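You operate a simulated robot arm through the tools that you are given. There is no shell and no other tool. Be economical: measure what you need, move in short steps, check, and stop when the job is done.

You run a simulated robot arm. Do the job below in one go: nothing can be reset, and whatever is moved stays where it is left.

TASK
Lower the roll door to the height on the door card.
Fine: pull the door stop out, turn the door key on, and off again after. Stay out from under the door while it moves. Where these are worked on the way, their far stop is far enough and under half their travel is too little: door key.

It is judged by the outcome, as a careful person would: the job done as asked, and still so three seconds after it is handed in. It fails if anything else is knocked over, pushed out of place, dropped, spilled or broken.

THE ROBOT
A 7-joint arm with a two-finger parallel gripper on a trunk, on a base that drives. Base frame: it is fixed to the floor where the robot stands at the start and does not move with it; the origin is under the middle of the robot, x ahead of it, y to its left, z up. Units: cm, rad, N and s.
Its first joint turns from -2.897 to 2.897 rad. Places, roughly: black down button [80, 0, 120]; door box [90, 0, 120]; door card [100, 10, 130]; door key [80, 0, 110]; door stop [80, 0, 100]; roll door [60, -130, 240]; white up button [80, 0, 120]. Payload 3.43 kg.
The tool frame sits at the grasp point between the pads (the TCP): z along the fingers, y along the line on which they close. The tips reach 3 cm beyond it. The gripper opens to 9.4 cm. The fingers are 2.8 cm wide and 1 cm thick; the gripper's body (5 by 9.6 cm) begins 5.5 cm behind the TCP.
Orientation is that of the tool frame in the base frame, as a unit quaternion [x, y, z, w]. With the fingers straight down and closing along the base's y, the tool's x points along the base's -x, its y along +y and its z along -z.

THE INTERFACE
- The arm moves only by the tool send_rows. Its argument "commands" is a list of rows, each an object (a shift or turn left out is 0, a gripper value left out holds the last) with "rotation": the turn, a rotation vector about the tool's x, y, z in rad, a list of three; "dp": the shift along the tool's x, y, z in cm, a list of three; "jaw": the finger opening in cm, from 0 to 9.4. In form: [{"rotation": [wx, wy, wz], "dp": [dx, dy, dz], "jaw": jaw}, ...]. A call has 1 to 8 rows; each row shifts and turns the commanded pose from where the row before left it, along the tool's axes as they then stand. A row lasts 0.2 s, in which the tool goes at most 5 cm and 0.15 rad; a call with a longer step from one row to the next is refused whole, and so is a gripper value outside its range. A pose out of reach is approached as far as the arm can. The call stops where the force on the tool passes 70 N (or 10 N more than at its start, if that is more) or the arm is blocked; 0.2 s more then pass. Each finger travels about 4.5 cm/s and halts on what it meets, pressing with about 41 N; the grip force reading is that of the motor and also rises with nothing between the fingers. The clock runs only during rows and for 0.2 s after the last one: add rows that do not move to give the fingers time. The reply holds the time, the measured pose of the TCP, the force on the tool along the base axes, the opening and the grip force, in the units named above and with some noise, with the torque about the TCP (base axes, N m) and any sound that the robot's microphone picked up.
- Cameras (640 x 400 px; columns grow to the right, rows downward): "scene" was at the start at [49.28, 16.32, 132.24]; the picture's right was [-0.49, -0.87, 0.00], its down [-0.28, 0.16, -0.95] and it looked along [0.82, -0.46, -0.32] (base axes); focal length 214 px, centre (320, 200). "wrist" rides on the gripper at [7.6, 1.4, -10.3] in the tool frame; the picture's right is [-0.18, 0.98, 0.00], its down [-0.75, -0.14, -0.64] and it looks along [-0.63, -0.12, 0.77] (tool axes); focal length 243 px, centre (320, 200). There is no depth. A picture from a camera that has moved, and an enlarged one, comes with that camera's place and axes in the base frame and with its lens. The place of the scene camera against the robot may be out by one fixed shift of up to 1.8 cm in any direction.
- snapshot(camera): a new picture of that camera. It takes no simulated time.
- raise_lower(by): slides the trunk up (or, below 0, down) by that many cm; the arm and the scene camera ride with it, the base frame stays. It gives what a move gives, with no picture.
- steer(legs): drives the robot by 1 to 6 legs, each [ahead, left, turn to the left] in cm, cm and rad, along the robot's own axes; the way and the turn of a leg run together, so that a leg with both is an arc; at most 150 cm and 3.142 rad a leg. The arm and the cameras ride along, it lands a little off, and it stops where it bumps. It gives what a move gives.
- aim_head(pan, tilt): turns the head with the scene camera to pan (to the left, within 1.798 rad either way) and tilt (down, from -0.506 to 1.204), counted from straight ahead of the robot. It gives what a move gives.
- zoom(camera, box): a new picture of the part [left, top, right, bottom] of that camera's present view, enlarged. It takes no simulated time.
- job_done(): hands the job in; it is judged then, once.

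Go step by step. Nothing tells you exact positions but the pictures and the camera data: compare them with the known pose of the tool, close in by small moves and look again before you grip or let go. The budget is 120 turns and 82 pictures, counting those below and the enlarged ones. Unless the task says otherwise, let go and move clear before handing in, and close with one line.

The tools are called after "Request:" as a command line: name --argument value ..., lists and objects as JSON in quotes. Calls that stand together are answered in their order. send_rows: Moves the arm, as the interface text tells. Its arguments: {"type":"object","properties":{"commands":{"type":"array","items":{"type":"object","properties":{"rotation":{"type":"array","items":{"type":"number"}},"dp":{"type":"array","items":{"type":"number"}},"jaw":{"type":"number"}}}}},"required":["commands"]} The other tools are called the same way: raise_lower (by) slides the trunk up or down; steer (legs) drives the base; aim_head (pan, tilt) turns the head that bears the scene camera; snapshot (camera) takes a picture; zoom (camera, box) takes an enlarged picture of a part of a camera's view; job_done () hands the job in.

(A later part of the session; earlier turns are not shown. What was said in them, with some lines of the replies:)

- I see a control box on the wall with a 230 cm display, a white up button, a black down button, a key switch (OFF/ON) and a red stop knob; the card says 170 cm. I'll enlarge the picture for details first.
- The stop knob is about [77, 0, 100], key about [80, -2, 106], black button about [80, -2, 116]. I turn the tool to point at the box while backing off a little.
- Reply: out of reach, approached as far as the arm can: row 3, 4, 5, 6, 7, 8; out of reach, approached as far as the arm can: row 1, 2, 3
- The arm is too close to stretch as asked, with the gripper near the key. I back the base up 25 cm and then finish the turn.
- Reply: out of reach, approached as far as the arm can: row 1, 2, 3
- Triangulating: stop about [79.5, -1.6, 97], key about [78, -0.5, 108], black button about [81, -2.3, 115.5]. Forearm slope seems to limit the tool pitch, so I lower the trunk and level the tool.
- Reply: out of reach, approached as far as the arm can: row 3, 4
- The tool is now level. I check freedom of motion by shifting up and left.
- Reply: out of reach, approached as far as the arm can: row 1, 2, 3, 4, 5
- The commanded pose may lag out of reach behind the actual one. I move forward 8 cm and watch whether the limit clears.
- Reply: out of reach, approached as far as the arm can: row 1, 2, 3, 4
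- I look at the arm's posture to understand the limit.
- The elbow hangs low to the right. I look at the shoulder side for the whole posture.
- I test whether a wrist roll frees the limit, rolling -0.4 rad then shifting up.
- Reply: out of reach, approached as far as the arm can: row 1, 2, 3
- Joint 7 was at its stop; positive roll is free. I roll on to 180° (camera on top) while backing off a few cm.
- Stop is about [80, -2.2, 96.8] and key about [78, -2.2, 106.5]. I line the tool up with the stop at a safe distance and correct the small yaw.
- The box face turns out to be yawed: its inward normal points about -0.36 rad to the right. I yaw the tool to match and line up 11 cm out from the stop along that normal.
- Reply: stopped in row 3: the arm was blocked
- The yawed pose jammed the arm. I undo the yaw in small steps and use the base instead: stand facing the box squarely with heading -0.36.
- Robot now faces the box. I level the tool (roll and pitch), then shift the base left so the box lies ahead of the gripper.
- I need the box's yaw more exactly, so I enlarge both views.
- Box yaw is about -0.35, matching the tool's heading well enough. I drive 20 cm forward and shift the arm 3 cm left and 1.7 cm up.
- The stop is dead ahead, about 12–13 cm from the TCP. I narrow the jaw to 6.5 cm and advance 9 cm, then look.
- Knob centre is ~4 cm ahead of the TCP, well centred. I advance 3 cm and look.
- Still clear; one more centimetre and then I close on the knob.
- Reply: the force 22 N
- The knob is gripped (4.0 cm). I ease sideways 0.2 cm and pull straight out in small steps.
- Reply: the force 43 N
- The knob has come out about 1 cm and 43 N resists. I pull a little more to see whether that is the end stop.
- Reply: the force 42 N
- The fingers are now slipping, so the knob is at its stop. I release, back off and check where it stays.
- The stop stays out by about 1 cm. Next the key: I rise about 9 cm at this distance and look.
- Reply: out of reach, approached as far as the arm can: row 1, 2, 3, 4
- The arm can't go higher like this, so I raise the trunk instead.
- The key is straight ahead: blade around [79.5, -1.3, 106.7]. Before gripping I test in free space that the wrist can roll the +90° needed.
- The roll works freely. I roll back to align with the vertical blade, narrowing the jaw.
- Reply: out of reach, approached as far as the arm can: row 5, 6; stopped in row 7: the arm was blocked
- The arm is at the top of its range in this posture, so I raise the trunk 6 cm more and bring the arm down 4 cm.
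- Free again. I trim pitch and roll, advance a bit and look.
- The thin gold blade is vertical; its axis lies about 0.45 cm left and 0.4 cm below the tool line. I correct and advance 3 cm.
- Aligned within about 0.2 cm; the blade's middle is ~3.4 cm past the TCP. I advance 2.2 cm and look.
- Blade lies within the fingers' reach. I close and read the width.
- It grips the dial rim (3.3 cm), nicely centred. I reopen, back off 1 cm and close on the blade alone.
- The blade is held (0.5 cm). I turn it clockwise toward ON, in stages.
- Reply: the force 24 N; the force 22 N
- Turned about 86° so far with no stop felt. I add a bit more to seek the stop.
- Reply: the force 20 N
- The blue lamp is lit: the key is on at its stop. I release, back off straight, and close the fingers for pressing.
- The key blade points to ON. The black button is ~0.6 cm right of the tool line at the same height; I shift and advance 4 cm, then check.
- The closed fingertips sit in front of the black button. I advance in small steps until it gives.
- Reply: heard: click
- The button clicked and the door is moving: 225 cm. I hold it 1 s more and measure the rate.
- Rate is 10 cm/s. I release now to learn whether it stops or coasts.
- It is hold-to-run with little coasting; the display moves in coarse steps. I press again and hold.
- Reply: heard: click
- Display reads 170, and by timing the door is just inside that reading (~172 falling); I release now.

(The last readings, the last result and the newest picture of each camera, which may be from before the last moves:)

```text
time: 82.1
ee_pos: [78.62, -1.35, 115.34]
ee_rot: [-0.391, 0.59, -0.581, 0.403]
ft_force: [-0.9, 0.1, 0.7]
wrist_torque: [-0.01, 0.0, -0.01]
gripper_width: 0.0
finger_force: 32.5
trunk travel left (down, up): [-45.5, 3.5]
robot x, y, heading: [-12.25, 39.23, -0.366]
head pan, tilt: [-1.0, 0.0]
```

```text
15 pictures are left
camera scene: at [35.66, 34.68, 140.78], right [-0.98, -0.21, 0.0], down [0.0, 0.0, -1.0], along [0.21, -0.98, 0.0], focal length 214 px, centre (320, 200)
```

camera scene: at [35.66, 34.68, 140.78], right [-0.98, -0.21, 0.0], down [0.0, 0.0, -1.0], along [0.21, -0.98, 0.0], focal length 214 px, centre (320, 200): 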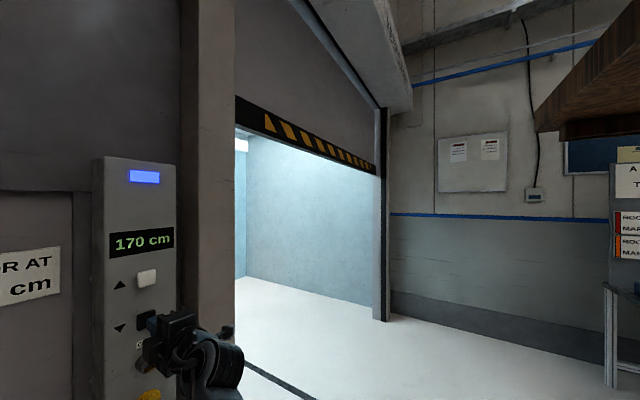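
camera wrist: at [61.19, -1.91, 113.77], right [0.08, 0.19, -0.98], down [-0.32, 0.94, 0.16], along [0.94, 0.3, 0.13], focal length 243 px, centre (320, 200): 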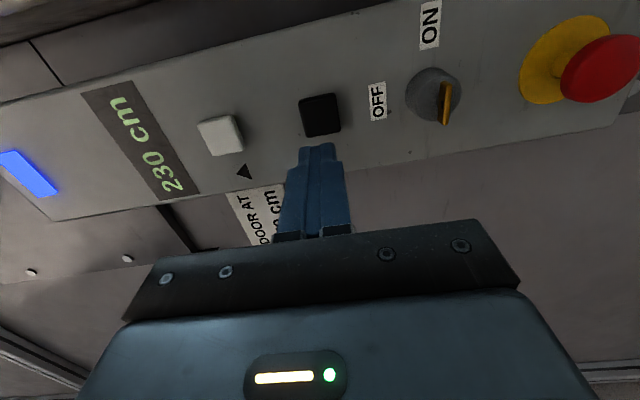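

The door is at 170 by the display, and the camera view agrees roughly. Now I back off and return to the key to turn it off.

Request:
send_rows --commands '[{"dp": [0, 0, -1.5]}, {"dp": [0, 0, -1.5]}, {"dp": [0, 0, -1.5]}, {"dp": [-0.55, 0, -0.5], "jaw": 3}, {}, {}]'

Request:
raise_lower --by -9

Request:
aim_head --pan -0.3 --tilt 0.25

Request:
zoom --camera "wrist" --box '[220, 60, 420, 220]'

```text
time: 83.5
ee_pos: [74.13, 1.08, 115.65]
ee_rot: [-0.39, 0.59, -0.582, 0.402]
ft_force: [0.5, -0.9, 0.3]
wrist_torque: [0.02, 0.03, 0.03]
gripper_width: 3.01
finger_force: 0.0
trunk travel left (down, up): [-45.5, 3.5]
robot x, y, heading: [-12.45, 38.97, -0.366]
head pan, tilt: [-1.0, 0.0]
```

```text
time: 84.7
ee_pos: [74.09, 1.08, 106.63]
ee_rot: [-0.39, 0.59, -0.582, 0.402]
ft_force: [-0.3, -0.5, -0.4]
wrist_torque: [0.01, 0.02, 0.01]
gripper_width: 2.99
finger_force: 0.1
trunk travel left (down, up): [-36.5, 12.5]
robot x, y, heading: [-12.39, 39.13, -0.362]
head pan, tilt: [-1.0, 0.0]
```

```text
time: 85.8
ee_pos: [74.03, 1.03, 106.73]
ee_rot: [-0.39, 0.59, -0.581, 0.403]
ft_force: [0.1, 0.3, -0.1]
wrist_torque: [0.0, -0.01, 0.02]
gripper_width: 3.01
finger_force: 0.1
trunk travel left (down, up): [-36.5, 12.5]
robot x, y, heading: [-12.04, 38.79, -0.362]
head pan, tilt: [-0.3, 0.25]
```

```text
2.50 times, centred on (320, 140) of wrist
camera zoom: at [61.68, -2.18, 104.89], right [0.08, 0.19, -0.98], down [-0.32, 0.94, 0.16], along [0.94, 0.3, 0.13], focal length 606 px, centre (320, 350)
```

zoom: 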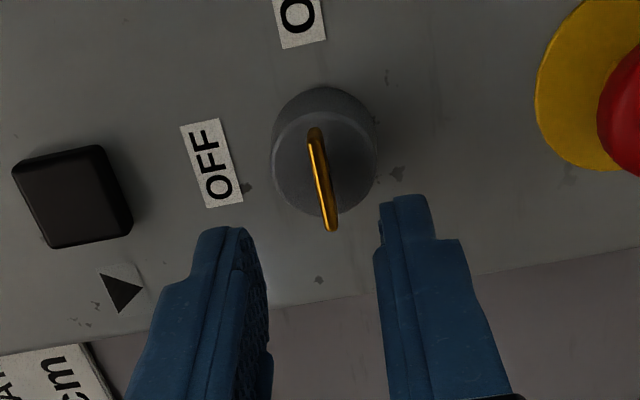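

Aligned with the blade. I advance 4 cm and close on it.

Request:
send_rows --commands '[{"dp": [0, 0.15, 1]}, {"dp": [0, 0, 1]}, {"dp": [0, 0, 1]}, {"dp": [0, 0, 1]}, {}, {"jaw": 0}, {"jaw": 0}, {"jaw": 0}]'

Request:
send_rows --commands '[{}]'

Request:
zoom --camera "wrist" --box '[220, 60, 420, 220]'

```text
time: 87.6
ee_pos: [77.82, -0.36, 106.58]
ee_rot: [-0.391, 0.589, -0.583, 0.402]
ft_force: [4.7, -3.3, 3.3]
wrist_torque: [-0.89, 0.44, 0.25]
gripper_width: 0.45
finger_force: 38.4
trunk travel left (down, up): [-36.5, 12.5]
robot x, y, heading: [-11.87, 39.02, -0.364]
head pan, tilt: [-0.3, 0.25]
```

```text
time: 88.0
ee_pos: [77.74, -0.53, 106.48]
ee_rot: [-0.39, 0.589, -0.582, 0.403]
ft_force: [5.4, -2.6, 6.1]
wrist_torque: [-0.97, 0.46, -0.13]
gripper_width: 0.45
finger_force: 39.0
trunk travel left (down, up): [-36.5, 12.5]
robot x, y, heading: [-12.58, 38.91, -0.364]
head pan, tilt: [-0.3, 0.25]
```

```text
2.50 times, centred on (320, 140) of wrist
camera zoom: at [65.4, -3.6, 104.77], right [0.08, 0.19, -0.98], down [-0.32, 0.94, 0.16], along [0.94, 0.3, 0.13], focal length 606 px, centre (320, 350)
```

zoom: 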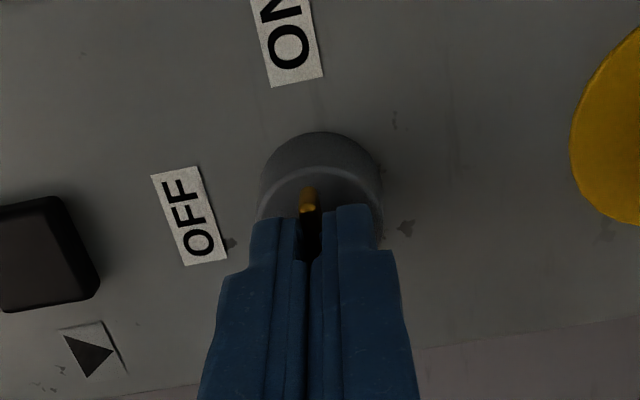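

Blade gripped again. I turn it counter-clockwise back to OFF in stages.

Request:
send_rows --commands '[{"rotation": [0, 0, -0.1]}, {"rotation": [0, 0, -0.1]}, {"rotation": [0, 0, -0.1]}, {"rotation": [0, 0, -0.1]}, {"rotation": [0, 0, -0.1]}, {"rotation": [0, 0, -0.1]}, {"rotation": [0, 0, -0.1]}, {"rotation": [0, 0, -0.1]}]'

Request:
send_rows --commands '[{"rotation": [0, 0, -0.1]}, {"rotation": [0, 0, -0.1]}, {"rotation": [0, 0, -0.1]}, {"rotation": [0, 0, -0.1]}, {"rotation": [0, 0, -0.1]}, {"rotation": [0, 0, -0.1]}, {"rotation": [0, 0, -0.1]}, {}]'

Request:
send_rows --commands '[{"rotation": [0, 0, -0.06]}, {"rotation": [0, 0, -0.06]}, {}]'

Request:
zoom --camera "scene" --box '[290, 80, 430, 260]'

```text
time: 89.8
ee_pos: [77.78, -0.48, 106.33]
ee_rot: [0.59, -0.391, 0.692, -0.143]
ft_force: [-15.5, 7.1, -6.9]
wrist_torque: [-0.24, -0.75, -0.42]
gripper_width: 0.49
finger_force: 39.2
trunk travel left (down, up): [-36.5, 12.5]
robot x, y, heading: [-12.24, 39.22, -0.365]
head pan, tilt: [-0.3, 0.25]
```

```text
time: 91.6
ee_pos: [77.83, -0.44, 106.39]
ee_rot: [0.688, -0.166, 0.7, 0.101]
ft_force: [11.2, -9.9, -8.3]
wrist_torque: [-0.13, -0.36, 0.22]
gripper_width: 0.5
finger_force: 39.5
trunk travel left (down, up): [-36.5, 12.5]
robot x, y, heading: [-12.43, 39.03, -0.364]
head pan, tilt: [-0.3, 0.25]
```

```text
time: 92.4
ee_pos: [77.83, -0.51, 106.36]
ee_rot: [0.696, -0.123, 0.693, 0.142]
ft_force: [4.5, -10.9, -7.3]
wrist_torque: [1.07, -0.35, 0.19]
gripper_width: 0.53
finger_force: 39.6
trunk travel left (down, up): [-36.5, 12.5]
robot x, y, heading: [-12.42, 39.17, -0.366]
head pan, tilt: [-0.3, 0.25]
```

```text
2.22 times, centred on (360, 170) of scene
camera zoom: at [41.19, 37.68, 129.47], right [-0.62, -0.79, 0.0], down [-0.19, 0.15, -0.97], along [0.76, -0.6, -0.25], focal length 477 px, centre (231, 267)
```

zoom: 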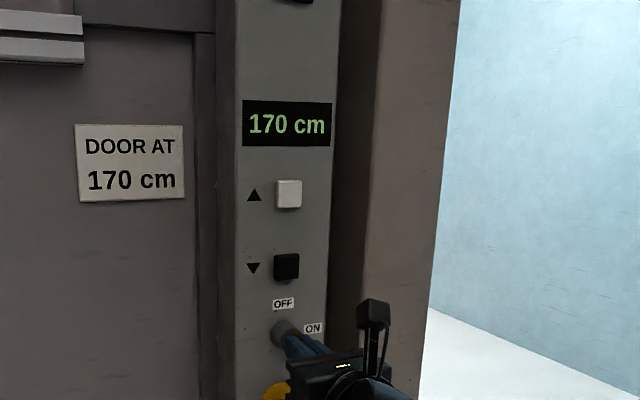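

The key is back against its OFF stop and the lamp is dark. I release and move clear.

Request:
send_rows --commands '[{"rotation": [0, 0, 0.04]}, {"jaw": 3}, {"jaw": 3}, {"jaw": 3}, {"dp": [0, 0, -1.5]}, {"dp": [0, 0, -2]}, {"dp": [0, 0, -2]}, {}]'

Request:
steer --legs '[[-12, 0, 0]]'

Request:
snapshot --camera "scene"

Request:
snapshot --camera "wrist"

```text
time: 94.2
ee_pos: [72.86, 1.63, 106.49]
ee_rot: [0.693, -0.138, 0.695, 0.13]
ft_force: [-0.8, 0.6, -0.1]
wrist_torque: [0.02, -0.03, 0.0]
gripper_width: 3.0
finger_force: 0.0
trunk travel left (down, up): [-36.5, 12.5]
robot x, y, heading: [-12.27, 38.88, -0.371]
head pan, tilt: [-0.3, 0.25]
```

```text
time: 95.4
ee_pos: [61.48, 5.69, 106.41]
ee_rot: [0.693, -0.138, 0.695, 0.13]
ft_force: [0.6, -0.3, 0.2]
wrist_torque: [0.03, 0.02, 0.03]
gripper_width: 3.01
finger_force: 0.1
trunk travel left (down, up): [-36.5, 12.5]
robot x, y, heading: [-23.39, 43.56, -0.37]
head pan, tilt: [-0.3, 0.25]
```

```text
11 pictures are left
camera scene: at [29.96, 41.87, 129.48], right [-0.62, -0.79, 0.0], down [-0.19, 0.15, -0.97], along [0.76, -0.6, -0.25], focal length 214 px, centre (320, 200)
```

scene: 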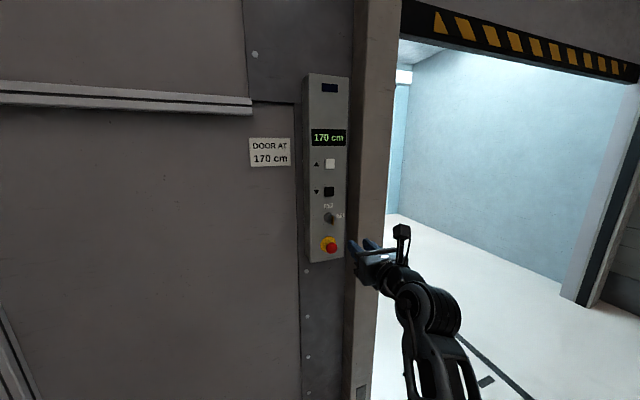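

```text
10 pictures are left
camera wrist: at [51.3, 8.14, 113.9], right [-0.37, -0.91, -0.2], down [-0.54, 0.38, -0.75], along [0.76, -0.17, -0.63], focal length 243 px, centre (320, 200)
```

wrist: 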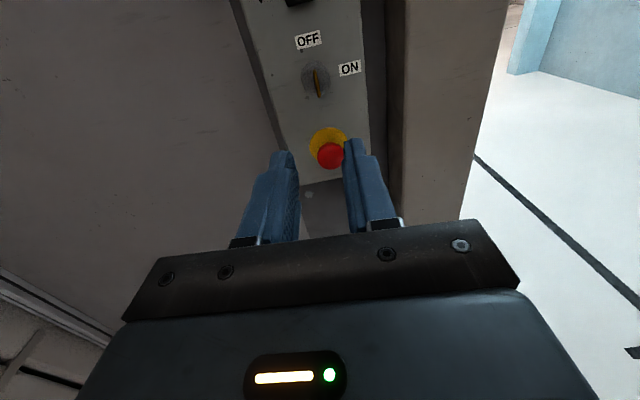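

The display reads 170 cm, the lamp is dark, the key stands upright at OFF, the stop is out and the robot is clear, so I hand in.

Request:
job_done

```text
The job is handed in.
```

The roll door is down to 170 cm on the display, matching the card; the display reads in 5 cm steps, and I estimate the true height at about 171 cm. The door stop is pulled out, the key is back to OFF and the robot is clear of the box and the door.
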